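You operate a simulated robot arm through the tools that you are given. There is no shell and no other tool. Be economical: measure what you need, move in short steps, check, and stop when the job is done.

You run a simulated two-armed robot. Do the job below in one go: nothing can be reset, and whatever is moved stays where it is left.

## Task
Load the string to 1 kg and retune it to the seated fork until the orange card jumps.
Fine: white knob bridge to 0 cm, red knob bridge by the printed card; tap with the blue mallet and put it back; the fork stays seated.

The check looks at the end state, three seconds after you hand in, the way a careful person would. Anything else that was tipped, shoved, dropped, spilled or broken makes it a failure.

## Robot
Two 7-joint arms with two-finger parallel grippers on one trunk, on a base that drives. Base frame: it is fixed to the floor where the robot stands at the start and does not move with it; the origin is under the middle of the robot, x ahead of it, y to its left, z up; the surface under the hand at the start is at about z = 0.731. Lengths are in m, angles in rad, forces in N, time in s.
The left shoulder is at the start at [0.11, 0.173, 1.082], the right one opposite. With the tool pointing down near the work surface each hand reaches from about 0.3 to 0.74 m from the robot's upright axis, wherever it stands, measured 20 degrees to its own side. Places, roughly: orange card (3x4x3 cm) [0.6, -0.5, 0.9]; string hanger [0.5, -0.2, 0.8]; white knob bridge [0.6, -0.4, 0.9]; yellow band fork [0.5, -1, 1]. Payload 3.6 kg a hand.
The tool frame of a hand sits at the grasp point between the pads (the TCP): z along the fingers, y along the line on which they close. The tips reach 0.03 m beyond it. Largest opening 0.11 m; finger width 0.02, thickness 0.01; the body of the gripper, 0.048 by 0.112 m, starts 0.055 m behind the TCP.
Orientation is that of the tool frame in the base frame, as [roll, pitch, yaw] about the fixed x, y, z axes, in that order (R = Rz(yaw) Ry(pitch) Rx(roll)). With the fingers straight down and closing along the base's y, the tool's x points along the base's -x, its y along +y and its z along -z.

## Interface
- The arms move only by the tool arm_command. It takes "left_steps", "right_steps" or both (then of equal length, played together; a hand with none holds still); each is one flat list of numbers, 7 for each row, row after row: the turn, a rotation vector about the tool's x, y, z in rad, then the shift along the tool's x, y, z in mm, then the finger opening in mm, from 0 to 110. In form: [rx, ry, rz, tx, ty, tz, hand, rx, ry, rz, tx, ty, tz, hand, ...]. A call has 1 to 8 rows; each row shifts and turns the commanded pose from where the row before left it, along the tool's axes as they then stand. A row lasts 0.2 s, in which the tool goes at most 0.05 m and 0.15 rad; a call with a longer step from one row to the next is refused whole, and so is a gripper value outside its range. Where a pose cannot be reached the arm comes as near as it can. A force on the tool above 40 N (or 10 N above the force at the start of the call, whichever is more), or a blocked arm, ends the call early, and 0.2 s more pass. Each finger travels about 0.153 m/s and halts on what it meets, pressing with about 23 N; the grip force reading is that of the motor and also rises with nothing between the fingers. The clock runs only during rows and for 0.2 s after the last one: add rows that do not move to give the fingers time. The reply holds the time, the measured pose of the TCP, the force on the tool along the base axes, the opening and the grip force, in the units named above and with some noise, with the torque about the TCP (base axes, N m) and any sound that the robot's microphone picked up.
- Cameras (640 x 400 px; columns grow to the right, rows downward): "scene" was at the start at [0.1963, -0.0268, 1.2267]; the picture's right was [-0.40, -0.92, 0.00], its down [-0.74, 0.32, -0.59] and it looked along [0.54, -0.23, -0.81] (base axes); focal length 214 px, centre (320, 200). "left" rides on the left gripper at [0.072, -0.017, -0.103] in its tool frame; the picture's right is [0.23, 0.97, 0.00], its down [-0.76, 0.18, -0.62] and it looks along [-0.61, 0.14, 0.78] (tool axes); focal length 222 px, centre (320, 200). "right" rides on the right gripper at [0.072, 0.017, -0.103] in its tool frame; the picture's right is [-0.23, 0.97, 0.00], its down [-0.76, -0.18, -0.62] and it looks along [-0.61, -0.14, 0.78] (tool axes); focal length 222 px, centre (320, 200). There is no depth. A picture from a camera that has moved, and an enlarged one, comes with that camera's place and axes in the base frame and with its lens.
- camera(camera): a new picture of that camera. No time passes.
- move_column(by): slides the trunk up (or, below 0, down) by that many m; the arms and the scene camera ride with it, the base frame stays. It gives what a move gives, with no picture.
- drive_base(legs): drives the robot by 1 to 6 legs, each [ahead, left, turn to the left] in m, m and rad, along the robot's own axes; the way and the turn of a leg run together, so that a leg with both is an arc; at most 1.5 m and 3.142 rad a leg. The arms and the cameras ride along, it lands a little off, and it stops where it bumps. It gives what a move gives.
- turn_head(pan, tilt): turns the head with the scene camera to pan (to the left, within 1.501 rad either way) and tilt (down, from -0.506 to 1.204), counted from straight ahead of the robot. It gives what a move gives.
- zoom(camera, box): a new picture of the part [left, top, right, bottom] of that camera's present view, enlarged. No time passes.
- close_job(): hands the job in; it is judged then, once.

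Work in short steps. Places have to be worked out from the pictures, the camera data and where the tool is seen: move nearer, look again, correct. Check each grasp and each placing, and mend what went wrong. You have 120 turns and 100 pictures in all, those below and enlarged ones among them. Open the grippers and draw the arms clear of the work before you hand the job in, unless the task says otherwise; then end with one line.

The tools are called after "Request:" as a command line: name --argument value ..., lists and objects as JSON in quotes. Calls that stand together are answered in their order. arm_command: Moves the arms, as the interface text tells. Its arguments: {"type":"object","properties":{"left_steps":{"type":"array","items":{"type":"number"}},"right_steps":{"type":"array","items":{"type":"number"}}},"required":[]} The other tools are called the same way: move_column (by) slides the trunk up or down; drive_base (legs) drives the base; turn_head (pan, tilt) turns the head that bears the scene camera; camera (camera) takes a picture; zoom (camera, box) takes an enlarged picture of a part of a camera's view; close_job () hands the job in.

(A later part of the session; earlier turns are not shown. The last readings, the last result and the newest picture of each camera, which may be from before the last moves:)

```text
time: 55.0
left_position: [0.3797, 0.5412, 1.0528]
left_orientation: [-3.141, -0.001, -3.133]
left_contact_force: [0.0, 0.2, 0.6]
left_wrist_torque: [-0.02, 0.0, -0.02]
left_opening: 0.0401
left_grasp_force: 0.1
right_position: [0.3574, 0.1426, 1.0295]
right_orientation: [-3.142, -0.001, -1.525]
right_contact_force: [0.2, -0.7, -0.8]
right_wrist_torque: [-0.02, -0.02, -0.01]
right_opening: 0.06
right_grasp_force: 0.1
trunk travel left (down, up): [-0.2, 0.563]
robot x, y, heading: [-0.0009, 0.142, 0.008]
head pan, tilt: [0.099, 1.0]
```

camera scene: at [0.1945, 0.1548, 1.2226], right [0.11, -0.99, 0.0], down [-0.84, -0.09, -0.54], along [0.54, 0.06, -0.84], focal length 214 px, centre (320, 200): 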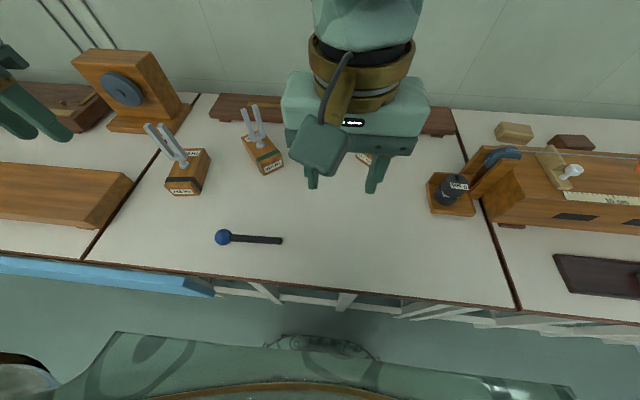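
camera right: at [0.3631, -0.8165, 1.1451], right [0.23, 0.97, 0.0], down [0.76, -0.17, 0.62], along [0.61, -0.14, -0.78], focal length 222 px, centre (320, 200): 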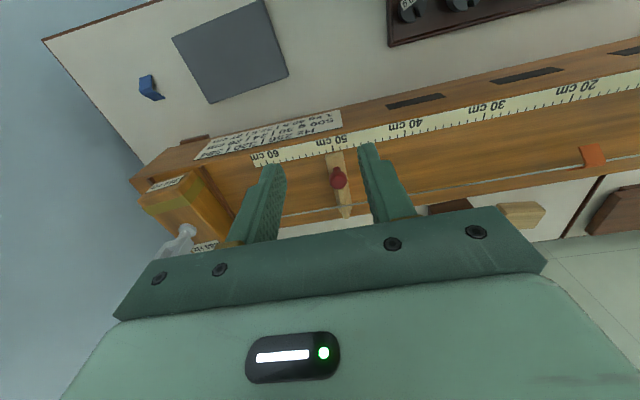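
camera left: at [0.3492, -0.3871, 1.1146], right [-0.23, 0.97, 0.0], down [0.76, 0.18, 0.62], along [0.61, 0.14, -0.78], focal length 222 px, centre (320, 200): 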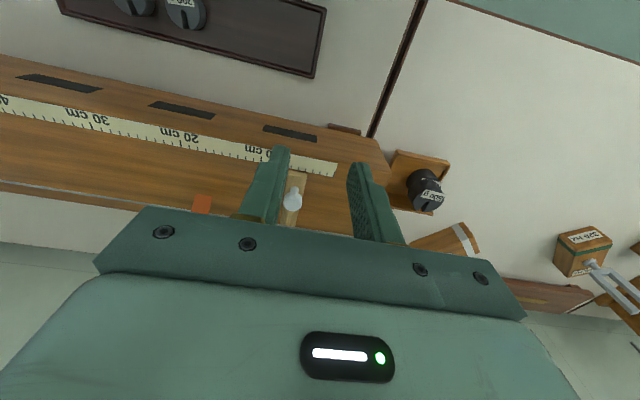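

Rotation OK. Moving above the handle's grasp point (0.379,0.302).

Request:
arm_command --right_steps '[0, 0, 0, -31.6, -5.8, 30, 50, 0, 0, 0, -31.6, -5.8, 30, 50, 0, 0, 0, -31.6, -5.8, 35, 50, 0, 0, 0, -31.6, -5.8, 35, 50, 0, 0, 0, -31.6, -5.8, 35, 50, 0, 0, 0, 0, 0, 40, 50, 0, 0, 0, 0, 0, 0, 50]'

Request:
camera --camera "right"

```text
time: 56.6
left_position: [0.3803, 0.5426, 1.0523]
left_orientation: [3.141, 0.0, -3.134]
left_contact_force: [1.0, 0.7, -0.1]
left_wrist_torque: [0.02, 0.01, 0.0]
left_opening: 0.0401
left_grasp_force: 0.0
right_position: [0.3761, 0.3038, 0.8243]
right_orientation: [3.141, -0.002, -1.526]
right_contact_force: [0.5, -0.2, 0.2]
right_wrist_torque: [-0.03, 0.02, 0.01]
right_opening: 0.0505
right_grasp_force: 0.0
trunk travel left (down, up): [-0.2, 0.563]
robot x, y, heading: [-0.0062, 0.1418, 0.01]
head pan, tilt: [0.099, 1.0]
```

```text
30 pictures are left
camera right: at [0.3627, 0.2303, 0.9283], right [-0.98, 0.18, 0.0], down [0.14, 0.77, 0.62], along [0.12, 0.61, -0.78], focal length 222 px, centre (320, 200)
```

right: 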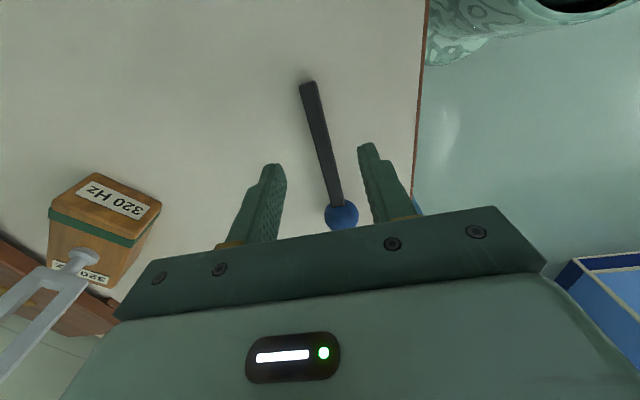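

The handle is centred between the fingers. Descending to TCP z≈0.765 and closing.

Request:
arm_command --right_steps '[0, 0, 0, 0, 0, 25, 50, 0, 0, 0, 0, 0, 22, 50, 0, 0, 0, 0, 0, 11, 50, 0, 0, 0, 0, 0, 0, 50, 0, 0, 0, 0, 0, 0, 15, 0, 0, 0, 0, 0, 0, 5, 0, 0, 0, 0, 0, 0, 5]'

Request:
zoom --camera "right" --box '[220, 60, 420, 230]'

```text
time: 58.2
left_position: [0.3813, 0.5424, 1.0529]
left_orientation: [3.141, -0.001, -3.133]
left_contact_force: [0.6, -0.3, -0.3]
left_wrist_torque: [0.02, -0.01, -0.03]
left_opening: 0.0402
left_grasp_force: 0.0
right_position: [0.3794, 0.301, 0.7656]
right_orientation: [-3.141, -0.003, -1.527]
right_contact_force: [0.9, 0.6, -0.5]
right_wrist_torque: [-0.03, 0.03, -0.04]
right_opening: 0.0141
right_grasp_force: 23.4
trunk travel left (down, up): [-0.2, 0.563]
robot x, y, heading: [-0.0038, 0.1437, 0.008]
head pan, tilt: [0.099, 1.0]
```

```text
2.35 times, centred on (320, 145) of right
camera zoom: at [0.3657, 0.2269, 0.8692], right [-0.98, 0.18, 0.0], down [0.14, 0.77, 0.62], along [0.12, 0.61, -0.78], focal length 523 px, centre (320, 329)
```

zoom: 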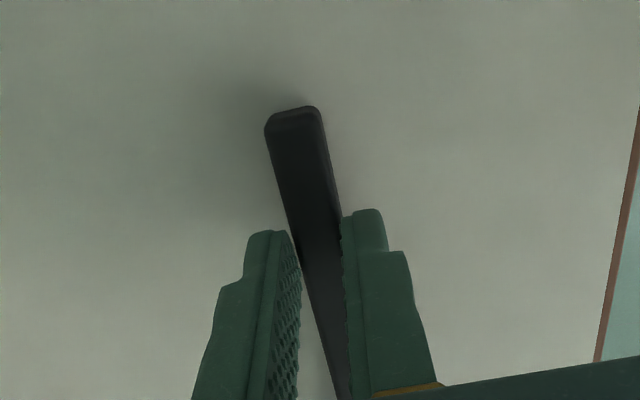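

The handle is gripped (14 mm). Lifting 0.25 m and checking that it is held.

Request:
arm_command --right_steps '[0, 0, 0, 0, 0, -15, 5, 0, 0, 0, 0, 0, -30, 5, 0, 0, 0, 0, 0, -40, 5, 0, 0, 0, 0, 0, -45, 5, 0, 0, 0, 0, 0, -45, 5, 0, 0, 0, 0, 0, -45, 5, 0, 0, 0, 0, 0, -40, 5]'

Request:
camera --camera "right"

```text
time: 59.8
left_position: [0.38, 0.5419, 1.0521]
left_orientation: [-3.141, 0.0, -3.132]
left_contact_force: [-1.4, 0.6, 0.1]
left_wrist_torque: [0.03, -0.05, -0.02]
left_opening: 0.0397
left_grasp_force: 0.0
right_position: [0.3807, 0.3012, 1.0281]
right_orientation: [3.14, -0.003, -1.528]
right_contact_force: [-0.2, 0.2, -0.4]
right_wrist_torque: [-0.08, -0.05, 0.01]
right_opening: 0.0144
right_grasp_force: 23.1
trunk travel left (down, up): [-0.2, 0.563]
robot x, y, heading: [-0.0022, 0.1446, 0.008]
head pan, tilt: [0.099, 1.0]
```

```text
28 pictures are left
camera right: at [0.3669, 0.2281, 1.1323], right [-0.98, 0.18, 0.0], down [0.14, 0.77, 0.62], along [0.11, 0.61, -0.78], focal length 222 px, centre (320, 200)
```

right: 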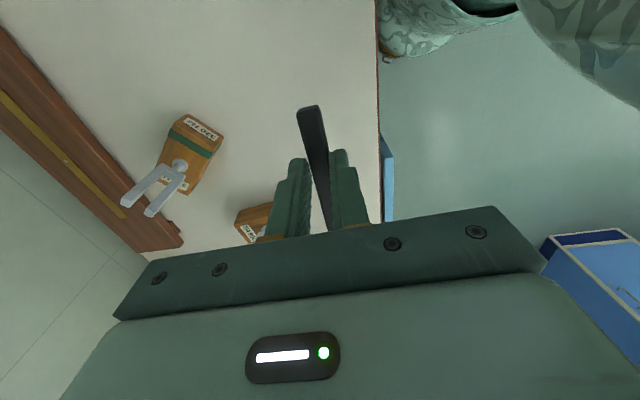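

Held firmly. Returning in front of the robot, then rotating the hand back so the head points forward.

Request:
arm_command --right_steps '[0, 0, 0, 40, 0, 0, 5, 0, 0, 0, 40, 0, 0, 5, 0, 0, 0, 40, 0, 0, 5, 0, 0, 0, 40, 0, 0, 5, 0, 0, 0.145, 0, 0, 0, 5, 0, 0, 0.145, 0, 0, 0, 5, 0, 0, 0.145, 0, 0, 0, 5, 0, 0, 0.145, 0, 0, 0, 5]'

Request:
arm_command --right_steps '[0, 0, 0.145, 0, 0, 0, 5, 0, 0, 0.145, 0, 0, 0, 5, 0, 0, 0.145, 0, 0, 0, 5, 0, 0, 0.145, 0, 0, 0, 5, 0, 0, 0.145, 0, 0, 0, 5, 0, 0, 0.145, 0, 0, 0, 5, 0, 0, 0.134, 0, 0, 0, 5]'

Request:
drive_base --legs '[[0, -0.7, 0]]'

Request:
turn_head --pan -0.6 --tilt 0.6

Request:
camera --camera "scene"

```text
time: 61.6
left_position: [0.3807, 0.5426, 1.0523]
left_orientation: [-3.141, 0.001, -3.132]
left_contact_force: [0.6, -0.5, -0.1]
left_wrist_torque: [-0.01, 0.04, -0.01]
left_opening: 0.04
left_grasp_force: 0.1
right_position: [0.3869, 0.1416, 1.0269]
right_orientation: [-3.142, -0.002, -2.11]
right_contact_force: [-0.1, -0.2, -1.2]
right_wrist_torque: [-0.08, 0.01, 0.0]
right_opening: 0.014
right_grasp_force: 22.4
trunk travel left (down, up): [-0.2, 0.563]
robot x, y, heading: [-0.006, 0.1427, 0.008]
head pan, tilt: [0.099, 1.0]
```

```text
time: 63.2
left_position: [0.3802, 0.542, 1.0544]
left_orientation: [-3.142, 0.0, -3.133]
left_contact_force: [-0.3, 0.3, 0.0]
left_wrist_torque: [0.0, 0.01, 0.01]
left_opening: 0.0401
left_grasp_force: 0.1
right_position: [0.3866, 0.1422, 1.0257]
right_orientation: [-3.139, 0.0, -3.116]
right_contact_force: [0.4, 0.6, -0.2]
right_wrist_torque: [-0.04, 0.04, 0.01]
right_opening: 0.0143
right_grasp_force: 22.9
trunk travel left (down, up): [-0.2, 0.563]
robot x, y, heading: [-0.0056, 0.1424, 0.008]
head pan, tilt: [0.099, 1.0]
```

```text
time: 67.1
left_position: [0.3862, -0.1437, 1.0522]
left_orientation: [-3.141, 0.001, -3.102]
left_contact_force: [0.4, -0.2, 0.4]
left_wrist_torque: [0.04, -0.01, 0.0]
left_opening: 0.04
left_grasp_force: 0.0
right_position: [0.4026, -0.5451, 1.0252]
right_orientation: [-3.139, 0.001, -3.08]
right_contact_force: [1.0, -0.8, -0.1]
right_wrist_torque: [0.03, 0.05, -0.02]
right_opening: 0.0144
right_grasp_force: 22.9
trunk travel left (down, up): [-0.2, 0.563]
robot x, y, heading: [0.0132, -0.5573, 0.044]
head pan, tilt: [0.099, 1.0]
```

```text
time: 68.1
left_position: [0.3846, -0.1439, 1.0528]
left_orientation: [3.14, 0.001, -3.103]
left_contact_force: [-0.1, 0.4, 1.0]
left_wrist_torque: [-0.02, -0.02, 0.0]
left_opening: 0.0399
left_grasp_force: 0.1
right_position: [0.4028, -0.5443, 1.024]
right_orientation: [3.141, -0.001, -3.082]
right_contact_force: [-0.3, 0.1, -1.3]
right_wrist_torque: [-0.01, 0.02, 0.0]
right_opening: 0.0139
right_grasp_force: 23.2
trunk travel left (down, up): [-0.2, 0.563]
robot x, y, heading: [0.0096, -0.5562, 0.038]
head pan, tilt: [-0.6, 0.6]
```

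```text
27 pictures are left
camera scene: at [0.2168, -0.594, 1.2545], right [-0.53, -0.85, 0.0], down [-0.48, 0.3, -0.82], along [0.7, -0.44, -0.57], focal length 214 px, centre (320, 200)
```

scene: 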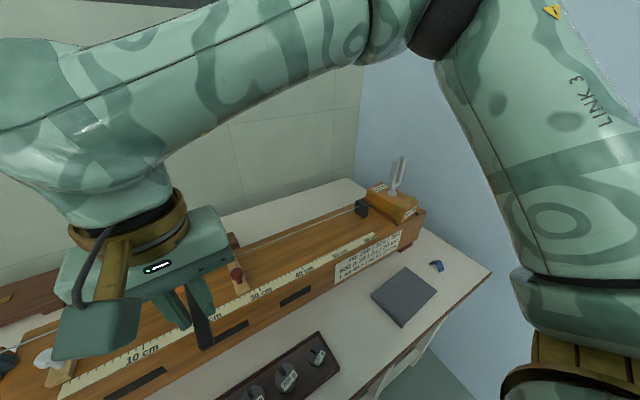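

The fork is in clear view, so I'll zoom on it to get its position and tine plane.

Request:
zoom --camera "scene" --box '[340, 140, 440, 230]'

```text
4.44 times, centred on (390, 185) of scene
camera zoom: at [0.2168, -0.594, 1.2545], right [-0.53, -0.85, 0.0], down [-0.48, 0.3, -0.82], along [0.7, -0.44, -0.57], focal length 953 px, centre (9, 267)
```

zoom: 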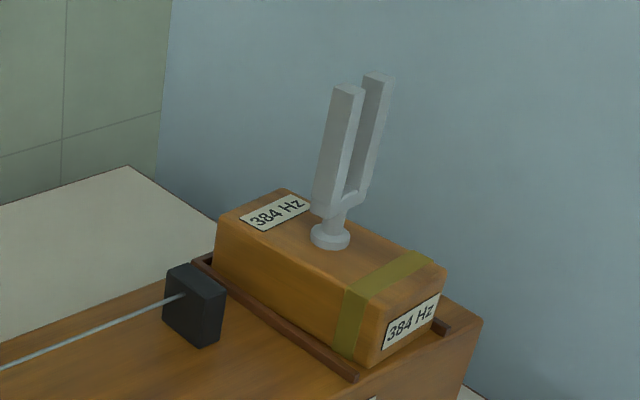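

The fork base is at (0.539,-1.036,0.93), with tine tips at z≈1.03 and tines separated along y; so I tap the +y tine moving in -y. The head sits ~0.10 m ahead of the TCP. I'll bring it to a stand-off near the fork.

Request:
arm_command --right_steps '[0, 0, 0, -1.2, -43, 0, 5, 0, 0, 0, -1.2, -43, 0, 5, 0, 0, 0, -1.2, -43, 0, 5, 0, 0, 0, -1.2, -43, 0, 5, 0, 0, 0, -1.2, -43, 0, 5, 0, 0, 0, -1.2, -43, 0, 5, 0, 0, 0, -1.2, -43, 0, 5, 0, 0, 0, -1.2, -43, 0, 5]'

Request:
arm_command --right_steps '[0, 0, 0, -1.2, -35, 0, 5, 0, 0, 0, -1.2, -20, 0, 5, 0, 0, 0, 0, 0, 0, 5]'

Request:
zoom --camera "scene" --box '[320, 100, 480, 230]'

Request:
camera --camera "right"

```text
time: 69.9
left_position: [0.3836, -0.1451, 1.0524]
left_orientation: [3.14, 0.0, -3.101]
left_contact_force: [0.2, -0.1, -0.3]
left_wrist_torque: [-0.02, -0.01, 0.01]
left_opening: 0.0399
left_grasp_force: 0.1
right_position: [0.4355, -0.8916, 1.0251]
right_orientation: [-3.14, 0.0, -3.082]
right_contact_force: [0.1, -0.6, -0.6]
right_wrist_torque: [0.03, 0.02, 0.01]
right_opening: 0.0144
right_grasp_force: 23.2
trunk travel left (down, up): [-0.2, 0.563]
robot x, y, heading: [0.0106, -0.5554, 0.039]
head pan, tilt: [-0.6, 0.6]
```

```text
time: 70.7
left_position: [0.3844, -0.1451, 1.0525]
left_orientation: [3.141, -0.001, -3.101]
left_contact_force: [-0.2, 0.4, -0.6]
left_wrist_torque: [-0.01, -0.01, -0.01]
left_opening: 0.04
left_grasp_force: 0.0
right_position: [0.4422, -0.9428, 1.0264]
right_orientation: [-3.139, 0.0, -3.08]
right_contact_force: [0.6, 1.0, -1.8]
right_wrist_torque: [0.04, 0.06, 0.01]
right_opening: 0.0142
right_grasp_force: 23.4
trunk travel left (down, up): [-0.2, 0.563]
robot x, y, heading: [0.015, -0.5513, 0.041]
head pan, tilt: [-0.6, 0.6]
```

```text
3.08 times, centred on (400, 165) of scene
camera zoom: at [0.2167, -0.5945, 1.2546], right [-0.53, -0.85, 0.0], down [-0.48, 0.3, -0.82], along [0.7, -0.44, -0.57], focal length 660 px, centre (74, 308)
```

zoom: 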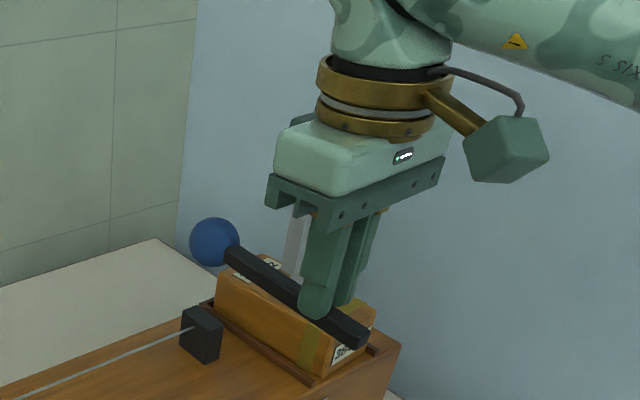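

```text
24 pictures are left
camera right: at [0.3682, -0.9315, 1.1311], right [0.17, 0.99, 0.0], down [0.77, -0.13, 0.62], along [0.61, -0.11, -0.78], focal length 222 px, centre (320, 200)
```

right: 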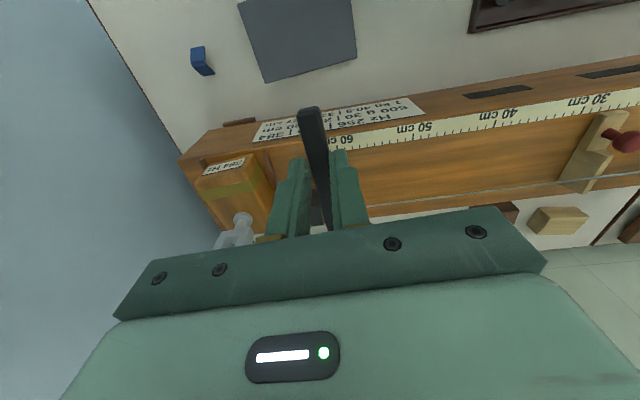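

The head is at (0.547,-0.933,1.00), radius ≈0.02, so contact is ~66 mm away. I'll close in to ~15 mm.

Request:
arm_command --right_steps '[0, 0, 0, 4, -25, 0, 5, 0, 0, 0, 0, -25, 0, 5, 0, 0, 0, 0, 0, 0, 5]'

Request:
zoom --camera "scene" --box '[340, 130, 440, 230]'

```text
time: 71.5
left_position: [0.3845, -0.1444, 1.0512]
left_orientation: [3.141, -0.001, -3.102]
left_contact_force: [0.2, 0.6, -1.1]
left_wrist_torque: [0.02, -0.05, 0.02]
left_opening: 0.0399
left_grasp_force: 0.1
right_position: [0.4392, -0.9914, 1.0277]
right_orientation: [-3.139, 0.0, -3.08]
right_contact_force: [0.5, 1.2, -0.4]
right_wrist_torque: [0.0, 0.05, -0.03]
right_opening: 0.0143
right_grasp_force: 22.8
trunk travel left (down, up): [-0.2, 0.563]
robot x, y, heading: [0.0141, -0.5557, 0.041]
head pan, tilt: [-0.6, 0.6]
```

```text
4.00 times, centred on (390, 180) of scene
camera zoom: at [0.2167, -0.5942, 1.2546], right [-0.53, -0.85, 0.0], down [-0.48, 0.3, -0.82], along [0.7, -0.44, -0.57], focal length 858 px, centre (40, 280)
```

zoom: 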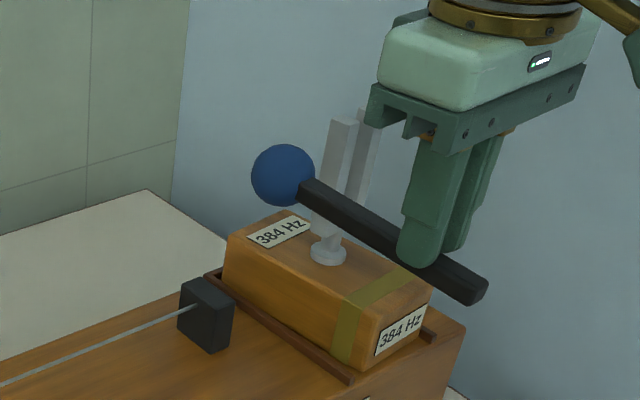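

About 17 mm gap. Giving a light tap: 22 mm in, then straight back out.

Request:
arm_command --right_steps '[0, 0, 0, 3, -22, 0, 5, 0, 0, 0, 0, 35, 0, 5, 0, 0, 0, 0, 10, 0, 5]'

```text
time: 72.3
left_position: [0.3846, -0.1444, 1.0521]
left_orientation: [3.142, 0.0, -3.101]
left_contact_force: [-0.6, 1.1, 0.5]
left_wrist_torque: [-0.03, -0.02, -0.01]
left_opening: 0.0399
left_grasp_force: 0.1
right_position: [0.4351, -0.9687, 1.0264]
right_orientation: [-3.14, -0.001, -3.083]
right_contact_force: [-0.4, -0.3, 0.1]
right_wrist_torque: [-0.03, 0.05, -0.01]
right_opening: 0.0143
right_grasp_force: 23.2
trunk travel left (down, up): [-0.2, 0.563]
robot x, y, heading: [0.0106, -0.5564, 0.042]
head pan, tilt: [-0.6, 0.6]
```

No sound, so it didn't reach. A slightly deeper tap next.

Request:
arm_command --right_steps '[0, 0, 0, 0, -25, 0, 5, 0, 0, 0, 0, -32, 0, 5, 0, 0, 0, 0, 40, 0, 5, 0, 0, 0, 0, 15, 0, 5]'

```text
time: 73.3
left_position: [0.3846, -0.1457, 1.0526]
left_orientation: [3.141, 0.0, -3.101]
left_contact_force: [1.1, -0.2, 0.0]
left_wrist_torque: [-0.01, 0.0, -0.01]
left_opening: 0.0402
left_grasp_force: 0.1
right_position: [0.4364, -0.9686, 1.0247]
right_orientation: [-3.14, -0.001, -3.08]
right_contact_force: [0.6, 0.5, -1.0]
right_wrist_torque: [0.01, 0.05, 0.03]
right_opening: 0.0142
right_grasp_force: 23.1
trunk travel left (down, up): [-0.2, 0.563]
robot x, y, heading: [0.0163, -0.5571, 0.041]
head pan, tilt: [-0.6, 0.6]
```

Still no sound, and lag may cut the stroke short. I'll move closer and look at the gap.

Request:
arm_command --right_steps '[0, 0, 0, 0, -25, 0, 5, 0, 0, 0, 0, -15, 0, 5, 0, 0, 0, 0, 0, 0, 5]'

Request:
zoom --camera "scene" --box '[350, 130, 430, 210]'

```text
time: 74.1
left_position: [0.3848, -0.1452, 1.0519]
left_orientation: [-3.141, -0.001, -3.101]
left_contact_force: [0.3, -0.5, -0.1]
left_wrist_torque: [-0.01, 0.0, -0.01]
left_opening: 0.0401
left_grasp_force: 0.0
right_position: [0.4371, -1.0108, 1.0263]
right_orientation: [-3.142, 0.001, -3.08]
right_contact_force: [-0.5, -0.1, -0.9]
right_wrist_torque: [0.03, 0.11, -0.01]
right_opening: 0.0144
right_grasp_force: 22.8
trunk travel left (down, up): [-0.2, 0.563]
robot x, y, heading: [0.0136, -0.5554, 0.038]
head pan, tilt: [-0.6, 0.6]
```

```text
5.00 times, centred on (390, 170) of scene
camera zoom: at [0.2167, -0.5944, 1.2546], right [-0.53, -0.85, 0.0], down [-0.48, 0.3, -0.82], along [0.7, -0.44, -0.57], focal length 1072 px, centre (-30, 350)
```

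zoom: 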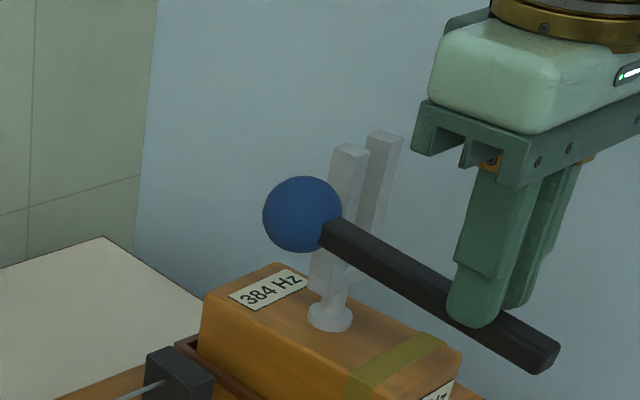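

The head is essentially at contact (≈0–5 mm). Backing off and swinging through with a larger commanded stroke, followed by quick withdrawal.

Request:
arm_command --right_steps '[0, 0, 0, 0, 25, 0, 5, 0, 0, 0, 0, 0, 0, 5, 0, 0, 0, 0, -42, 0, 5, 0, 0, 0, 0, 40, 0, 5, 0, 0, 0, 0, 20, 0, 5]'

```text
time: 75.3
left_position: [0.3854, -0.1448, 1.053]
left_orientation: [3.141, 0.0, -3.101]
left_contact_force: [-0.6, 0.0, -0.6]
left_wrist_torque: [0.01, 0.01, -0.02]
left_opening: 0.04
left_grasp_force: 0.1
right_position: [0.4328, -0.969, 1.0261]
right_orientation: [-3.139, -0.001, -3.083]
right_contact_force: [0.4, 0.2, -0.9]
right_wrist_torque: [-0.01, 0.06, 0.0]
right_opening: 0.0144
right_grasp_force: 22.2
trunk travel left (down, up): [-0.2, 0.563]
robot x, y, heading: [0.0105, -0.5548, 0.039]
head pan, tilt: [-0.6, 0.6]
```

Still nothing. I'll creep in small steps to find the exact contact from the y-force.

Request:
arm_command --right_steps '[0, 0, 0, 0, -25, 0, 5, 0, 0, 0, 0, -20, 0, 5, 0, 0, 0, 0, 0, 0, 5]'

Request:
arm_command --right_steps '[0, 0, 0, 0, -3, 0, 5, 0, 0, 0, 0, 0, 0, 5]'

Request:
arm_command --right_steps '[0, 0, 0, 0, -3, 0, 5, 0, 0, 0, 0, 0, 0, 5]'

Request:
zoom --camera "scene" --box '[350, 130, 430, 210]'

```text
time: 76.1
left_position: [0.3855, -0.145, 1.0517]
left_orientation: [3.141, 0.0, -3.102]
left_contact_force: [1.2, 0.6, -0.2]
left_wrist_torque: [0.0, -0.02, 0.0]
left_opening: 0.0402
left_grasp_force: 0.0
right_position: [0.4369, -1.0149, 1.0254]
right_orientation: [-3.139, 0.0, -3.079]
right_contact_force: [0.1, 0.5, -1.3]
right_wrist_torque: [0.0, 0.08, 0.03]
right_opening: 0.0143
right_grasp_force: 23.5
trunk travel left (down, up): [-0.2, 0.563]
robot x, y, heading: [0.0125, -0.5543, 0.042]
head pan, tilt: [-0.6, 0.6]
```

```text
time: 76.7
left_position: [0.3853, -0.1442, 1.0528]
left_orientation: [3.141, 0.001, -3.101]
left_contact_force: [-0.2, 0.2, -0.1]
left_wrist_torque: [0.01, 0.03, 0.02]
left_opening: 0.0401
left_grasp_force: 0.0
right_position: [0.4364, -1.0163, 1.0237]
right_orientation: [-3.138, 0.0, -3.082]
right_contact_force: [0.1, -0.6, -1.1]
right_wrist_torque: [0.01, 0.07, 0.04]
right_opening: 0.0141
right_grasp_force: 22.9
trunk travel left (down, up): [-0.2, 0.563]
robot x, y, heading: [0.015, -0.5556, 0.041]
head pan, tilt: [-0.6, 0.6]
```

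```text
time: 77.3
left_position: [0.3837, -0.1449, 1.0512]
left_orientation: [-3.141, 0.0, -3.102]
left_contact_force: [0.0, 0.2, 0.4]
left_wrist_torque: [-0.02, 0.02, 0.0]
left_opening: 0.0401
left_grasp_force: 0.1
right_position: [0.4376, -1.0209, 1.0252]
right_orientation: [-3.14, 0.0, -3.082]
right_contact_force: [-0.8, 0.4, -0.4]
right_wrist_torque: [0.03, 0.04, -0.01]
right_opening: 0.0144
right_grasp_force: 22.6
trunk travel left (down, up): [-0.2, 0.563]
robot x, y, heading: [0.0102, -0.554, 0.036]
head pan, tilt: [-0.6, 0.6]
```

```text
5.00 times, centred on (390, 170) of scene
camera zoom: at [0.2167, -0.5944, 1.2546], right [-0.53, -0.85, 0.0], down [-0.48, 0.3, -0.82], along [0.7, -0.44, -0.57], focal length 1072 px, centre (-30, 350)
```

zoom: 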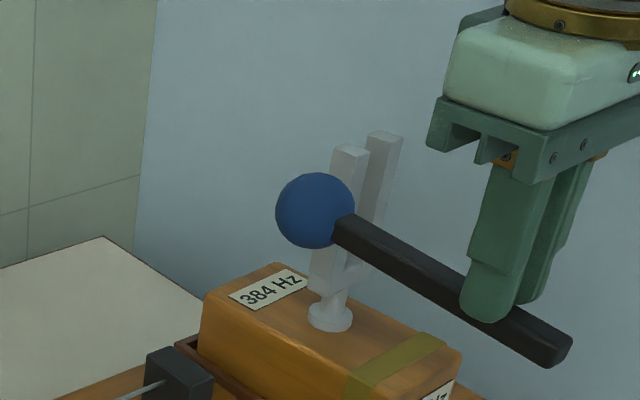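

No contact yet at head y≈-1.011, so the fork lies a bit farther than estimated. Continuing to creep.

Request:
arm_command --right_steps '[0, 0, 0, 0, -4, 0, 5, 0, 0, 0, 0, 0, 0, 5]'

Request:
arm_command --right_steps '[0, 0, 0, 0, -4, 0, 5, 0, 0, 0, 0, 0, 0, 5]'

Request:
zoom --camera "scene" --box '[350, 130, 430, 210]'

```text
time: 77.9
left_position: [0.3853, -0.1448, 1.052]
left_orientation: [3.14, 0.001, -3.101]
left_contact_force: [0.1, -0.4, 0.2]
left_wrist_torque: [-0.02, 0.0, 0.0]
left_opening: 0.0399
left_grasp_force: 0.1
right_position: [0.4366, -1.0252, 1.0254]
right_orientation: [-3.138, 0.0, -3.082]
right_contact_force: [0.1, 0.1, 0.1]
right_wrist_torque: [0.03, 0.03, -0.02]
right_opening: 0.0141
right_grasp_force: 23.4
trunk travel left (down, up): [-0.2, 0.563]
robot x, y, heading: [0.0158, -0.5531, 0.04]
head pan, tilt: [-0.6, 0.6]
```

```text
time: 78.5
left_position: [0.3845, -0.1453, 1.0538]
left_orientation: [3.142, -0.001, -3.101]
left_contact_force: [-0.3, 0.2, -0.5]
left_wrist_torque: [0.01, 0.0, -0.02]
left_opening: 0.0398
left_grasp_force: 0.1
right_position: [0.4367, -1.0291, 1.0248]
right_orientation: [-3.14, 0.001, -3.082]
right_contact_force: [0.6, 0.7, -2.2]
right_wrist_torque: [0.0, 0.04, -0.02]
right_opening: 0.0144
right_grasp_force: 22.6
trunk travel left (down, up): [-0.2, 0.563]
robot x, y, heading: [0.0106, -0.5563, 0.04]
head pan, tilt: [-0.6, 0.6]
```

```text
5.00 times, centred on (390, 170) of scene
camera zoom: at [0.2167, -0.5943, 1.2546], right [-0.53, -0.85, 0.0], down [-0.48, 0.3, -0.82], along [0.7, -0.44, -0.57], focal length 1072 px, centre (-30, 350)
```

zoom: 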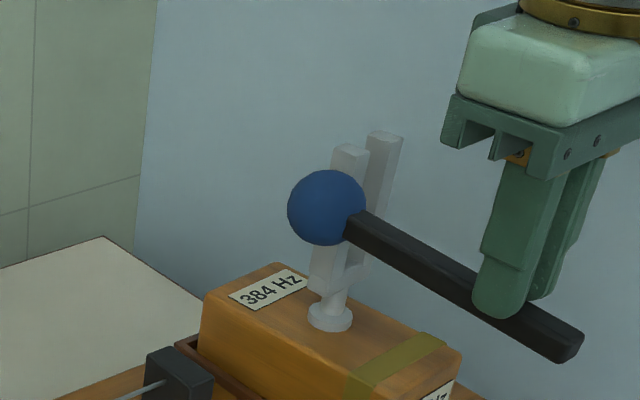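

Request:
arm_command --right_steps '[0, 0, 0, 0, -4, 0, 5, 0, 0, 0, 0, 0, 0, 5]'

Request:
arm_command --right_steps '[0, 0, 0, 0, -4, 0, 5, 0, 0, 0, 0, 0, 0, 5]'

Request:
arm_command --right_steps '[0, 0, 0, 0, -3, 0, 5, 0, 0, 0, 0, 0, 0, 5]'

Request:
zoom --camera "scene" --box '[350, 130, 430, 210]'

```text
time: 79.1
left_position: [0.3845, -0.1453, 1.0522]
left_orientation: [-3.141, 0.0, -3.101]
left_contact_force: [-0.3, -0.4, -1.1]
left_wrist_torque: [-0.02, 0.03, 0.0]
left_opening: 0.0401
left_grasp_force: 0.0
right_position: [0.4366, -1.0313, 1.0255]
right_orientation: [-3.14, -0.001, -3.081]
right_contact_force: [-0.3, 0.8, 0.2]
right_wrist_torque: [0.0, 0.06, -0.01]
right_opening: 0.0143
right_grasp_force: 23.5
trunk travel left (down, up): [-0.2, 0.563]
robot x, y, heading: [0.015, -0.5547, 0.042]
head pan, tilt: [-0.6, 0.6]
```

```text
time: 79.7
left_position: [0.3849, -0.1449, 1.053]
left_orientation: [3.141, -0.001, -3.1]
left_contact_force: [-0.2, 0.2, -0.3]
left_wrist_torque: [-0.02, 0.02, 0.02]
left_opening: 0.0402
left_grasp_force: 0.0
right_position: [0.4382, -1.0356, 1.0252]
right_orientation: [-3.139, 0.0, -3.08]
right_contact_force: [-0.3, 0.0, -0.7]
right_wrist_torque: [0.0, 0.07, 0.03]
right_opening: 0.0142
right_grasp_force: 22.7
trunk travel left (down, up): [-0.2, 0.563]
robot x, y, heading: [0.0134, -0.5523, 0.04]
head pan, tilt: [-0.6, 0.6]
```

```text
time: 80.3
left_position: [0.3847, -0.1452, 1.052]
left_orientation: [3.141, -0.001, -3.101]
left_contact_force: [-0.5, -0.2, 0.3]
left_wrist_torque: [0.01, 0.0, -0.03]
left_opening: 0.0399
left_grasp_force: 0.1
right_position: [0.4385, -1.0396, 1.0262]
right_orientation: [-3.139, 0.0, -3.08]
right_contact_force: [-0.1, -0.2, -0.6]
right_wrist_torque: [0.01, 0.04, -0.01]
right_opening: 0.0143
right_grasp_force: 22.5
trunk travel left (down, up): [-0.2, 0.563]
robot x, y, heading: [0.014, -0.5567, 0.038]
head pan, tilt: [-0.6, 0.6]
```

```text
5.00 times, centred on (390, 170) of scene
camera zoom: at [0.2167, -0.5944, 1.2546], right [-0.53, -0.85, 0.0], down [-0.48, 0.3, -0.82], along [0.7, -0.44, -0.57], focal length 1072 px, centre (-30, 350)
```

zoom: 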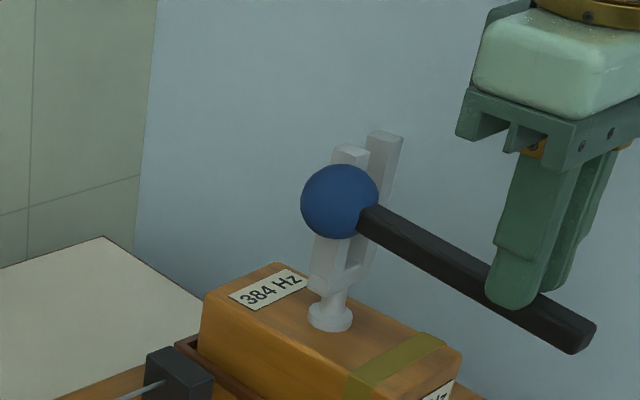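

Re-triangulating with the better-angled earlier right-camera view, the fork is at (0.566,-1.073) with tine tops at z≈1.015, so my head is ~2 cm short in x. I'll back off, shift +20 mm in x and 7 mm down.

Request:
arm_command --right_steps '[0, 0, 0, 0, 20, 0, 5, 0, 0, 0, -20, 0, 7, 5, 0, 0, 0, 0, 0, 0, 5]'

Request:
zoom --camera "scene" --box '[350, 130, 430, 210]'

```text
time: 81.1
left_position: [0.3845, -0.1449, 1.0524]
left_orientation: [-3.141, 0.0, -3.101]
left_contact_force: [-0.1, 0.7, 0.2]
left_wrist_torque: [-0.01, 0.01, -0.05]
left_opening: 0.0399
left_grasp_force: 0.1
right_position: [0.4584, -1.0179, 1.0163]
right_orientation: [-3.14, 0.001, -3.082]
right_contact_force: [-0.5, -0.2, -0.1]
right_wrist_torque: [0.01, 0.03, 0.0]
right_opening: 0.0141
right_grasp_force: 22.7
trunk travel left (down, up): [-0.2, 0.563]
robot x, y, heading: [0.0114, -0.5525, 0.04]
head pan, tilt: [-0.6, 0.6]
```

```text
5.00 times, centred on (390, 170) of scene
camera zoom: at [0.2162, -0.5943, 1.2547], right [-0.53, -0.85, 0.0], down [-0.48, 0.3, -0.83], along [0.7, -0.44, -0.57], focal length 1072 px, centre (-30, 350)
```

zoom: 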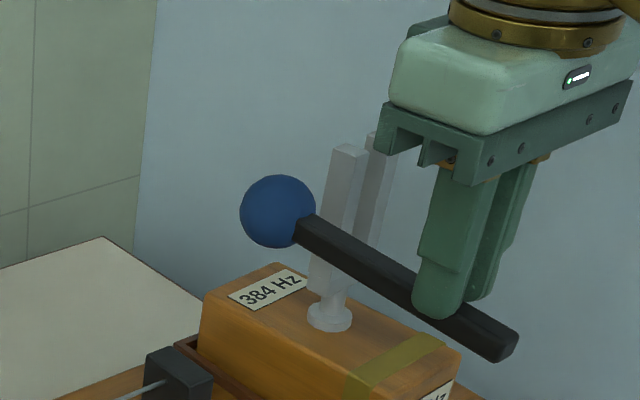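

Gap predicted ≈22 mm. Trying a light tap now: 28 mm stroke and back.

Request:
arm_command --right_steps '[0, 0, 0, 0, -28, 0, 5, 0, 0, 0, 0, 35, 0, 5, 0, 0, 0, 0, 0, 0, 5]'

```text
time: 81.9
left_position: [0.3846, -0.146, 1.0526]
left_orientation: [3.14, 0.0, -3.101]
left_contact_force: [-0.4, -0.9, 1.4]
left_wrist_torque: [0.02, 0.02, 0.0]
left_opening: 0.0397
left_grasp_force: 0.0
right_position: [0.4574, -1.0104, 1.0163]
right_orientation: [-3.141, 0.0, -3.079]
right_contact_force: [-0.4, 0.4, -0.3]
right_wrist_torque: [0.04, 0.07, -0.02]
right_opening: 0.0141
right_grasp_force: 23.4
trunk travel left (down, up): [-0.2, 0.563]
robot x, y, heading: [0.0158, -0.5517, 0.043]
head pan, tilt: [-0.6, 0.6]
```

No contact. A somewhat deeper stroke.

Request:
arm_command --right_steps '[0, 0, 0, 0, -15, 0, 5, 0, 0, 0, 0, -30, 0, 5, 0, 0, 0, 0, 38, 0, 5, 0, 0, 0, 0, 7, 0, 5]'

```text
time: 82.9
left_position: [0.3844, -0.1457, 1.0529]
left_orientation: [3.141, 0.0, -3.101]
left_contact_force: [-1.8, 0.3, -0.9]
left_wrist_torque: [0.04, -0.01, -0.01]
left_opening: 0.0398
left_grasp_force: 0.1
right_position: [0.455, -1.0116, 1.0181]
right_orientation: [-3.14, 0.002, -3.083]
right_contact_force: [0.7, 0.7, -1.3]
right_wrist_torque: [0.0, 0.01, 0.0]
right_opening: 0.0142
right_grasp_force: 22.9
trunk travel left (down, up): [-0.2, 0.563]
robot x, y, heading: [0.0165, -0.5534, 0.047]
head pan, tilt: [-0.6, 0.6]
```

Still silent; I'll creep to find contact from cmd y≈-1.045.

Request:
arm_command --right_steps '[0, 0, 0, 0, -20, 0, 5, 0, 0, 0, 0, -10, 0, 5, 0, 0, 0, 0, 0, 0, 5]'

Request:
arm_command --right_steps '[0, 0, 0, 0, -5, 0, 5, 0, 0, 0, 0, 0, 0, 5]'

Request:
arm_command --right_steps '[0, 0, 0, 0, -4, 0, 5, 0, 0, 0, 0, 0, 0, 5]'

Request:
zoom --camera "scene" --box '[350, 130, 430, 210]'

```text
time: 83.7
left_position: [0.3849, -0.1457, 1.0537]
left_orientation: [-3.141, 0.001, -3.102]
left_contact_force: [0.0, 0.7, 0.1]
left_wrist_torque: [-0.05, 0.01, 0.0]
left_opening: 0.04
left_grasp_force: 0.1
right_position: [0.4588, -1.0401, 1.0205]
right_orientation: [-3.14, 0.0, -3.08]
right_contact_force: [-0.6, 2.0, -0.4]
right_wrist_torque: [0.06, 0.01, 0.14]
right_opening: 0.0142
right_grasp_force: 23.2
trunk travel left (down, up): [-0.2, 0.563]
robot x, y, heading: [0.0102, -0.558, 0.04]
head pan, tilt: [-0.6, 0.6]
```

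```text
time: 84.3
left_position: [0.3848, -0.1446, 1.0526]
left_orientation: [3.14, 0.0, -3.1]
left_contact_force: [-1.1, -0.2, 0.6]
left_wrist_torque: [-0.03, 0.01, 0.03]
left_opening: 0.0401
left_grasp_force: 0.0
right_position: [0.4587, -1.0454, 1.0177]
right_orientation: [-3.139, 0.0, -3.083]
right_contact_force: [0.1, 0.7, -0.9]
right_wrist_torque: [0.03, 0.06, 0.13]
right_opening: 0.0144
right_grasp_force: 22.7
trunk travel left (down, up): [-0.2, 0.563]
robot x, y, heading: [0.0133, -0.5556, 0.037]
head pan, tilt: [-0.6, 0.6]
```

```text
time: 84.9
left_position: [0.3846, -0.144, 1.0535]
left_orientation: [-3.141, -0.001, -3.101]
left_contact_force: [0.2, -0.3, 0.1]
left_wrist_torque: [0.01, -0.01, 0.01]
left_opening: 0.0401
left_grasp_force: 0.0
right_position: [0.4582, -1.0493, 1.0182]
right_orientation: [-3.14, -0.001, -3.08]
right_contact_force: [0.1, 0.6, 0.5]
right_wrist_torque: [0.05, 0.03, 0.1]
right_opening: 0.0142
right_grasp_force: 22.9
trunk travel left (down, up): [-0.2, 0.563]
robot x, y, heading: [0.0161, -0.5531, 0.038]
head pan, tilt: [-0.6, 0.6]
```

```text
5.00 times, centred on (390, 170) of scene
camera zoom: at [0.2167, -0.5942, 1.2546], right [-0.53, -0.85, 0.0], down [-0.48, 0.3, -0.82], along [0.7, -0.44, -0.57], focal length 1072 px, centre (-30, 350)
```

zoom: 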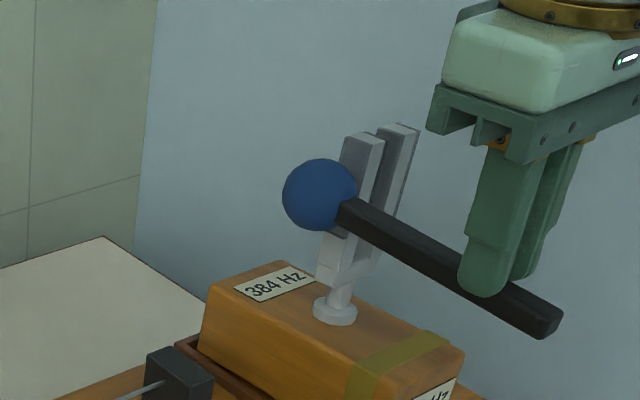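

Contact at TCP y≈-1.04: the fork is being leaned slightly. I'll back off gently at once so it settles back, then check.

Request:
arm_command --right_steps '[0, 0, 0, 0, 4, 0, 5, 0, 0, 0, 0, 5, 0, 5, 0, 0, 0, 0, 6, 0, 5, 0, 0, 0, 0, 10, 0, 5, 0, 0, 0, 0, 0, 0, 5]'

Request:
zoom --camera "scene" --box '[350, 130, 430, 210]'

```text
time: 86.1
left_position: [0.3843, -0.1449, 1.0521]
left_orientation: [3.141, 0.001, -3.101]
left_contact_force: [0.1, -1.1, 0.1]
left_wrist_torque: [0.0, 0.04, -0.03]
left_opening: 0.0401
left_grasp_force: 0.1
right_position: [0.4579, -1.0247, 1.0178]
right_orientation: [-3.14, -0.001, -3.081]
right_contact_force: [-0.2, 0.2, -1.4]
right_wrist_torque: [0.02, 0.04, 0.02]
right_opening: 0.0143
right_grasp_force: 23.1
trunk travel left (down, up): [-0.2, 0.563]
robot x, y, heading: [0.0131, -0.5516, 0.035]
head pan, tilt: [-0.6, 0.6]
```

```text
5.00 times, centred on (390, 170) of scene
camera zoom: at [0.2167, -0.5945, 1.2546], right [-0.53, -0.85, 0.0], down [-0.48, 0.3, -0.82], along [0.7, -0.44, -0.57], focal length 1072 px, centre (-30, 350)
```

zoom: 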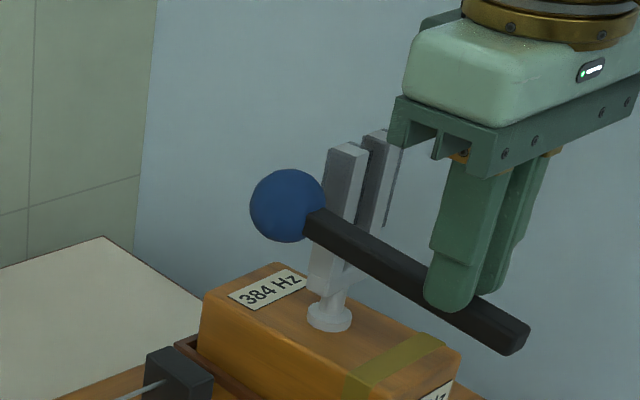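

The fork has settled back exactly in its seat. Contact is at TCP y≈-1.038. I'll back off and strike with a faster, short stroke to -1.046, withdrawing immediately.

Request:
arm_command --right_steps '[0, 0, 0, 0, 25, 0, 5, 0, 0, 0, 0, 0, 0, 5, 0, 0, 0, 0, -46, 0, 5, 0, 0, 0, 0, 48, 0, 5, 0, 0, 0, 0, 0, 0, 5, 0, 0, 0, 0, 0, 0, 5]'

Request:
zoom --camera "scene" --box '[350, 130, 430, 210]'

```text
time: 87.5
left_position: [0.3845, -0.1442, 1.0524]
left_orientation: [-3.141, 0.0, -3.102]
left_contact_force: [-0.5, 0.6, 0.6]
left_wrist_torque: [-0.03, 0.02, 0.01]
left_opening: 0.0402
left_grasp_force: 0.1
right_position: [0.4576, -0.9986, 1.0199]
right_orientation: [-3.139, 0.0, -3.08]
right_contact_force: [-0.5, 0.5, -0.7]
right_wrist_torque: [-0.02, 0.05, -0.02]
right_opening: 0.0145
right_grasp_force: 23.5
trunk travel left (down, up): [-0.2, 0.563]
robot x, y, heading: [0.0106, -0.5529, 0.037]
head pan, tilt: [-0.6, 0.6]
```

```text
5.00 times, centred on (390, 170) of scene
camera zoom: at [0.2168, -0.5938, 1.2546], right [-0.53, -0.85, 0.0], down [-0.48, 0.3, -0.82], along [0.7, -0.44, -0.57], focal length 1072 px, centre (-30, 350)
```

zoom: 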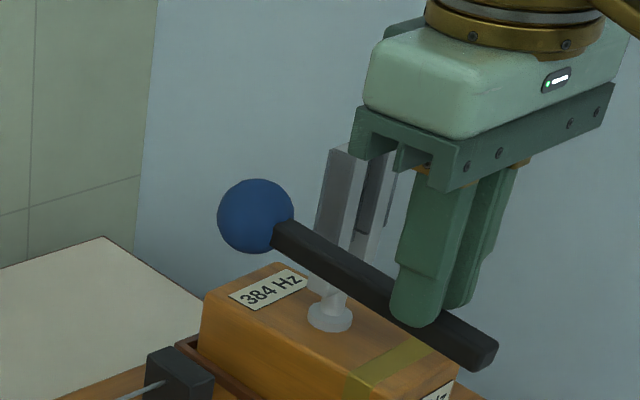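

No ring reported; tracking lag trims the peak. One more, a little deeper.

Request:
arm_command --right_steps '[0, 0, 0, 0, -10, 0, 5, 0, 0, 0, 0, 0, 0, 5, 0, 0, 0, 0, -48, 0, 5, 0, 0, 0, 0, 48, 0, 5, 0, 0, 0, 0, 10, 0, 5, 0, 0, 0, 0, 0, 0, 5]'

```text
time: 88.9
left_position: [0.3843, -0.144, 1.0519]
left_orientation: [-3.141, 0.0, -3.101]
left_contact_force: [1.1, -0.3, -0.1]
left_wrist_torque: [-0.02, -0.04, -0.01]
left_opening: 0.04
left_grasp_force: 0.1
right_position: [0.4553, -0.9967, 1.0179]
right_orientation: [-3.14, 0.001, -3.08]
right_contact_force: [0.0, -0.3, -0.5]
right_wrist_torque: [-0.01, 0.08, -0.04]
right_opening: 0.0142
right_grasp_force: 23.4
trunk travel left (down, up): [-0.2, 0.563]
robot x, y, heading: [0.0158, -0.5543, 0.044]
head pan, tilt: [-0.6, 0.6]
```

Request:
zoom --camera "scene" --box '[140, 150, 440, 330]'

```text
2.13 times, centred on (290, 240) of scene
camera zoom: at [0.2168, -0.594, 1.2546], right [-0.53, -0.85, 0.0], down [-0.48, 0.3, -0.82], along [0.7, -0.44, -0.57], focal length 458 px, centre (384, 115)
```

zoom: 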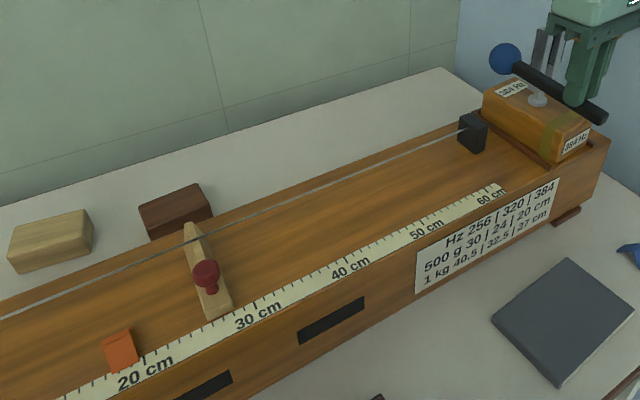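

The orange card has jumped off the string and now sits on the box top near 18–19 cm. The fork is still seated. Now I return the mallet: retrace the arm, then drive back to y≈0.145.

Request:
arm_command --right_steps '[0, 0, 0, 0, 43, 0, 5, 0, 0, 0, 5, 43, 0, 5, 0, 0, 0, 5, 43, 0, 5, 0, 0, 0, 5, 43, 0, 5, 0, 0, 0, 5, 43, 0, 5, 0, 0, 0, 5, 43, 0, 5, 0, 0, 0, 5, 43, 0, 5, 0, 0, 0, 5, 43, 0, 5]'

Request:
arm_command --right_steps '[0, 0, 0, 0, 45, 0, 5, 0, 0, 0, 0, 45, -5, 5]'

Request:
drive_base --legs '[[0, 0, -0.04], [0, 0.7, 0]]'

Request:
turn_head --pan 0.1 --tilt 1.0

```text
time: 90.7
left_position: [0.3848, -0.1438, 1.0533]
left_orientation: [-3.141, -0.002, -3.101]
left_contact_force: [0.4, -0.2, 0.2]
left_wrist_torque: [-0.03, -0.02, 0.01]
left_opening: 0.0399
left_grasp_force: 0.1
right_position: [0.3987, -0.6512, 1.0167]
right_orientation: [-3.139, 0.0, -3.082]
right_contact_force: [0.2, 0.2, -0.4]
right_wrist_torque: [-0.03, 0.02, 0.01]
right_opening: 0.0142
right_grasp_force: 22.8
trunk travel left (down, up): [-0.2, 0.563]
robot x, y, heading: [0.012, -0.5542, 0.042]
head pan, tilt: [-0.6, 0.6]
```

```text
time: 91.3
left_position: [0.3841, -0.1458, 1.0518]
left_orientation: [3.14, 0.0, -3.102]
left_contact_force: [0.4, 0.4, 0.7]
left_wrist_torque: [-0.02, 0.01, -0.02]
left_opening: 0.0398
left_grasp_force: 0.0
right_position: [0.3915, -0.5623, 1.0214]
right_orientation: [-3.138, -0.001, -3.081]
right_contact_force: [0.9, 0.6, -0.8]
right_wrist_torque: [-0.02, 0.01, -0.01]
right_opening: 0.0144
right_grasp_force: 22.6
trunk travel left (down, up): [-0.2, 0.563]
robot x, y, heading: [0.0132, -0.5553, 0.04]
head pan, tilt: [-0.6, 0.6]
```

```text
time: 95.7
left_position: [0.3941, 0.5714, 1.0528]
left_orientation: [3.141, 0.0, -3.132]
left_contact_force: [0.7, -0.5, 0.4]
left_wrist_torque: [-0.03, -0.05, 0.02]
left_opening: 0.04
left_grasp_force: 0.2
right_position: [0.3883, 0.1532, 1.0231]
right_orientation: [-3.141, -0.001, -3.112]
right_contact_force: [-0.1, 0.1, 0.0]
right_wrist_torque: [-0.01, 0.05, 0.02]
right_opening: 0.0141
right_grasp_force: 22.8
trunk travel left (down, up): [-0.2, 0.563]
robot x, y, heading: [0.0087, 0.1713, 0.013]
head pan, tilt: [-0.6, 0.6]
```

```text
time: 96.8
left_position: [0.3941, 0.5708, 1.0532]
left_orientation: [3.142, 0.002, -3.131]
left_contact_force: [-1.2, -0.2, 0.2]
left_wrist_torque: [-0.04, -0.01, 0.03]
left_opening: 0.0399
left_grasp_force: 0.0
right_position: [0.3888, 0.1512, 1.0229]
right_orientation: [-3.14, -0.001, -3.113]
right_contact_force: [-1.1, -0.5, -1.4]
right_wrist_torque: [0.02, 0.04, -0.01]
right_opening: 0.0144
right_grasp_force: 23.0
trunk travel left (down, up): [-0.2, 0.563]
robot x, y, heading: [0.0079, 0.1713, 0.004]
head pan, tilt: [0.099, 1.0]
```

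Rotating back to the pick orientation (yaw -1.527).

Request:
arm_command --right_steps '[0, 0, -0.1442, 0, 0, 0, 5, 0, 0, -0.1442, 0, 0, 0, 5, 0, 0, -0.1442, 0, 0, 0, 5, 0, 0, -0.1442, 0, 0, 0, 5, 0, 0, -0.1442, 0, 0, 0, 5, 0, 0, -0.1442, 0, 0, 0, 5, 0, 0, -0.1442, 0, 0, 0, 5, 0, 0, -0.1442, 0, 0, 0, 5]'

Request:
arm_command --right_steps '[0, 0, -0.1442, 0, 0, 0, 5, 0, 0, -0.1442, 0, 0, 0, 5, 0, 0, -0.1442, 0, 0, 0, 5, 0, 0, 0, -37, 0, 0, 5, 0, 0, 0, -37, 0, 0, 5, 0, 0, 0, -37, 0, 0, 5, 0, 0, 0, -37, 0, 0, 5, 0, 0, 0, 0, 0, 0, 5]'

```text
time: 98.5
left_position: [0.3951, 0.5709, 1.0522]
left_orientation: [-3.141, 0.001, -3.132]
left_contact_force: [0.9, 0.6, 0.2]
left_wrist_torque: [0.0, -0.02, -0.02]
left_opening: 0.0402
left_grasp_force: 0.0
right_position: [0.3889, 0.1518, 1.0237]
right_orientation: [3.14, -0.001, -1.954]
right_contact_force: [-1.5, -0.3, -1.2]
right_wrist_torque: [-0.04, 0.02, -0.03]
right_opening: 0.0142
right_grasp_force: 22.5
trunk travel left (down, up): [-0.2, 0.563]
robot x, y, heading: [0.0101, 0.1772, 0.01]
head pan, tilt: [0.099, 1.0]
```

```text
time: 100.3
left_position: [0.3942, 0.5705, 1.0526]
left_orientation: [3.141, 0.0, -3.132]
left_contact_force: [0.0, -0.2, -0.8]
left_wrist_torque: [0.0, 0.01, -0.01]
left_opening: 0.0402
left_grasp_force: 0.0
right_position: [0.3799, 0.2974, 1.0198]
right_orientation: [-3.14, -0.002, -1.526]
right_contact_force: [0.6, -0.3, -0.3]
right_wrist_torque: [-0.03, 0.01, -0.01]
right_opening: 0.0142
right_grasp_force: 23.0
trunk travel left (down, up): [-0.2, 0.563]
robot x, y, heading: [0.0064, 0.1678, 0.009]
head pan, tilt: [0.099, 1.0]
```

Aligned with the pick spot. Descending to z≈0.79 and checking the mallet's attitude.

Request:
arm_command --right_steps '[0, 0, 0, -3.5, 0, 45, 5, 0, 0, 0, 0, 0, 45, 5, 0, 0, 0, 0, 0, 45, 5, 0, 0, 0, 0, 0, 45, 5, 0, 0, 0, 0, 0, 35, 5, 0, 0, 0, 0, 0, 15, 5, 0, 0, 0, 0, 0, 0, 5]'

Request:
zoom --camera "scene" --box '[170, 170, 370, 290]'

```text
time: 102.0
left_position: [0.3947, 0.5715, 1.0519]
left_orientation: [3.141, -0.002, -3.132]
left_contact_force: [-0.6, 1.3, -0.3]
left_wrist_torque: [-0.01, -0.01, -0.05]
left_opening: 0.0399
left_grasp_force: 0.2
right_position: [0.3812, 0.3036, 0.795]
right_orientation: [-3.141, -0.002, -1.526]
right_contact_force: [0.3, -0.2, -0.2]
right_wrist_torque: [-0.05, 0.01, -0.01]
right_opening: 0.0141
right_grasp_force: 22.9
trunk travel left (down, up): [-0.2, 0.563]
robot x, y, heading: [0.0109, 0.1701, 0.009]
head pan, tilt: [0.099, 1.0]
```

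```text
3.20 times, centred on (270, 230) of scene
camera zoom: at [0.2079, 0.1839, 1.2226], right [0.11, -0.99, 0.0], down [-0.84, -0.09, -0.54], along [0.54, 0.06, -0.84], focal length 686 px, centre (480, 104)
```

zoom: 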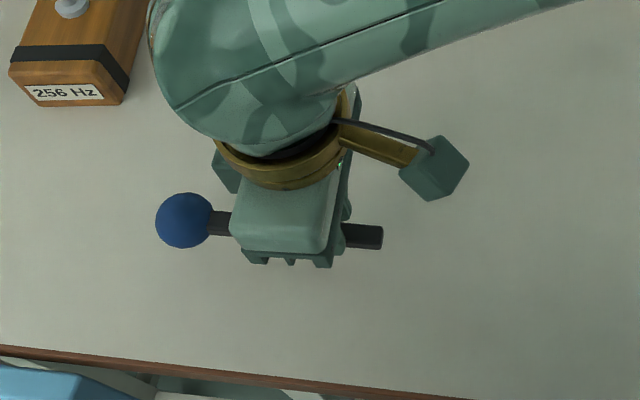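

The mallet is unchanged in the grip. Lowering the last 29 mm slowly.

Request:
arm_command --right_steps '[0, 0, 0, 0, 0, 12, 5, 0, 0, 0, 0, 0, 9, 5, 0, 0, 0, 0, 0, 5, 5, 0, 0, 0, 0, 0, 2, 5, 0, 0, 0, 0, 0, 0, 5]'

```text
time: 103.2
left_position: [0.3936, 0.571, 1.0527]
left_orientation: [-3.14, -0.002, -3.13]
left_contact_force: [-0.2, 0.1, 0.5]
left_wrist_torque: [0.02, -0.02, 0.0]
left_opening: 0.04
left_grasp_force: 0.0
right_position: [0.3818, 0.3036, 0.7636]
right_orientation: [3.141, 0.001, -1.526]
right_contact_force: [0.6, 0.9, 6.5]
right_wrist_torque: [0.71, -0.03, -0.1]
right_opening: 0.0143
right_grasp_force: 22.5
trunk travel left (down, up): [-0.2, 0.563]
robot x, y, heading: [0.0113, 0.1701, 0.007]
head pan, tilt: [0.099, 1.0]
```

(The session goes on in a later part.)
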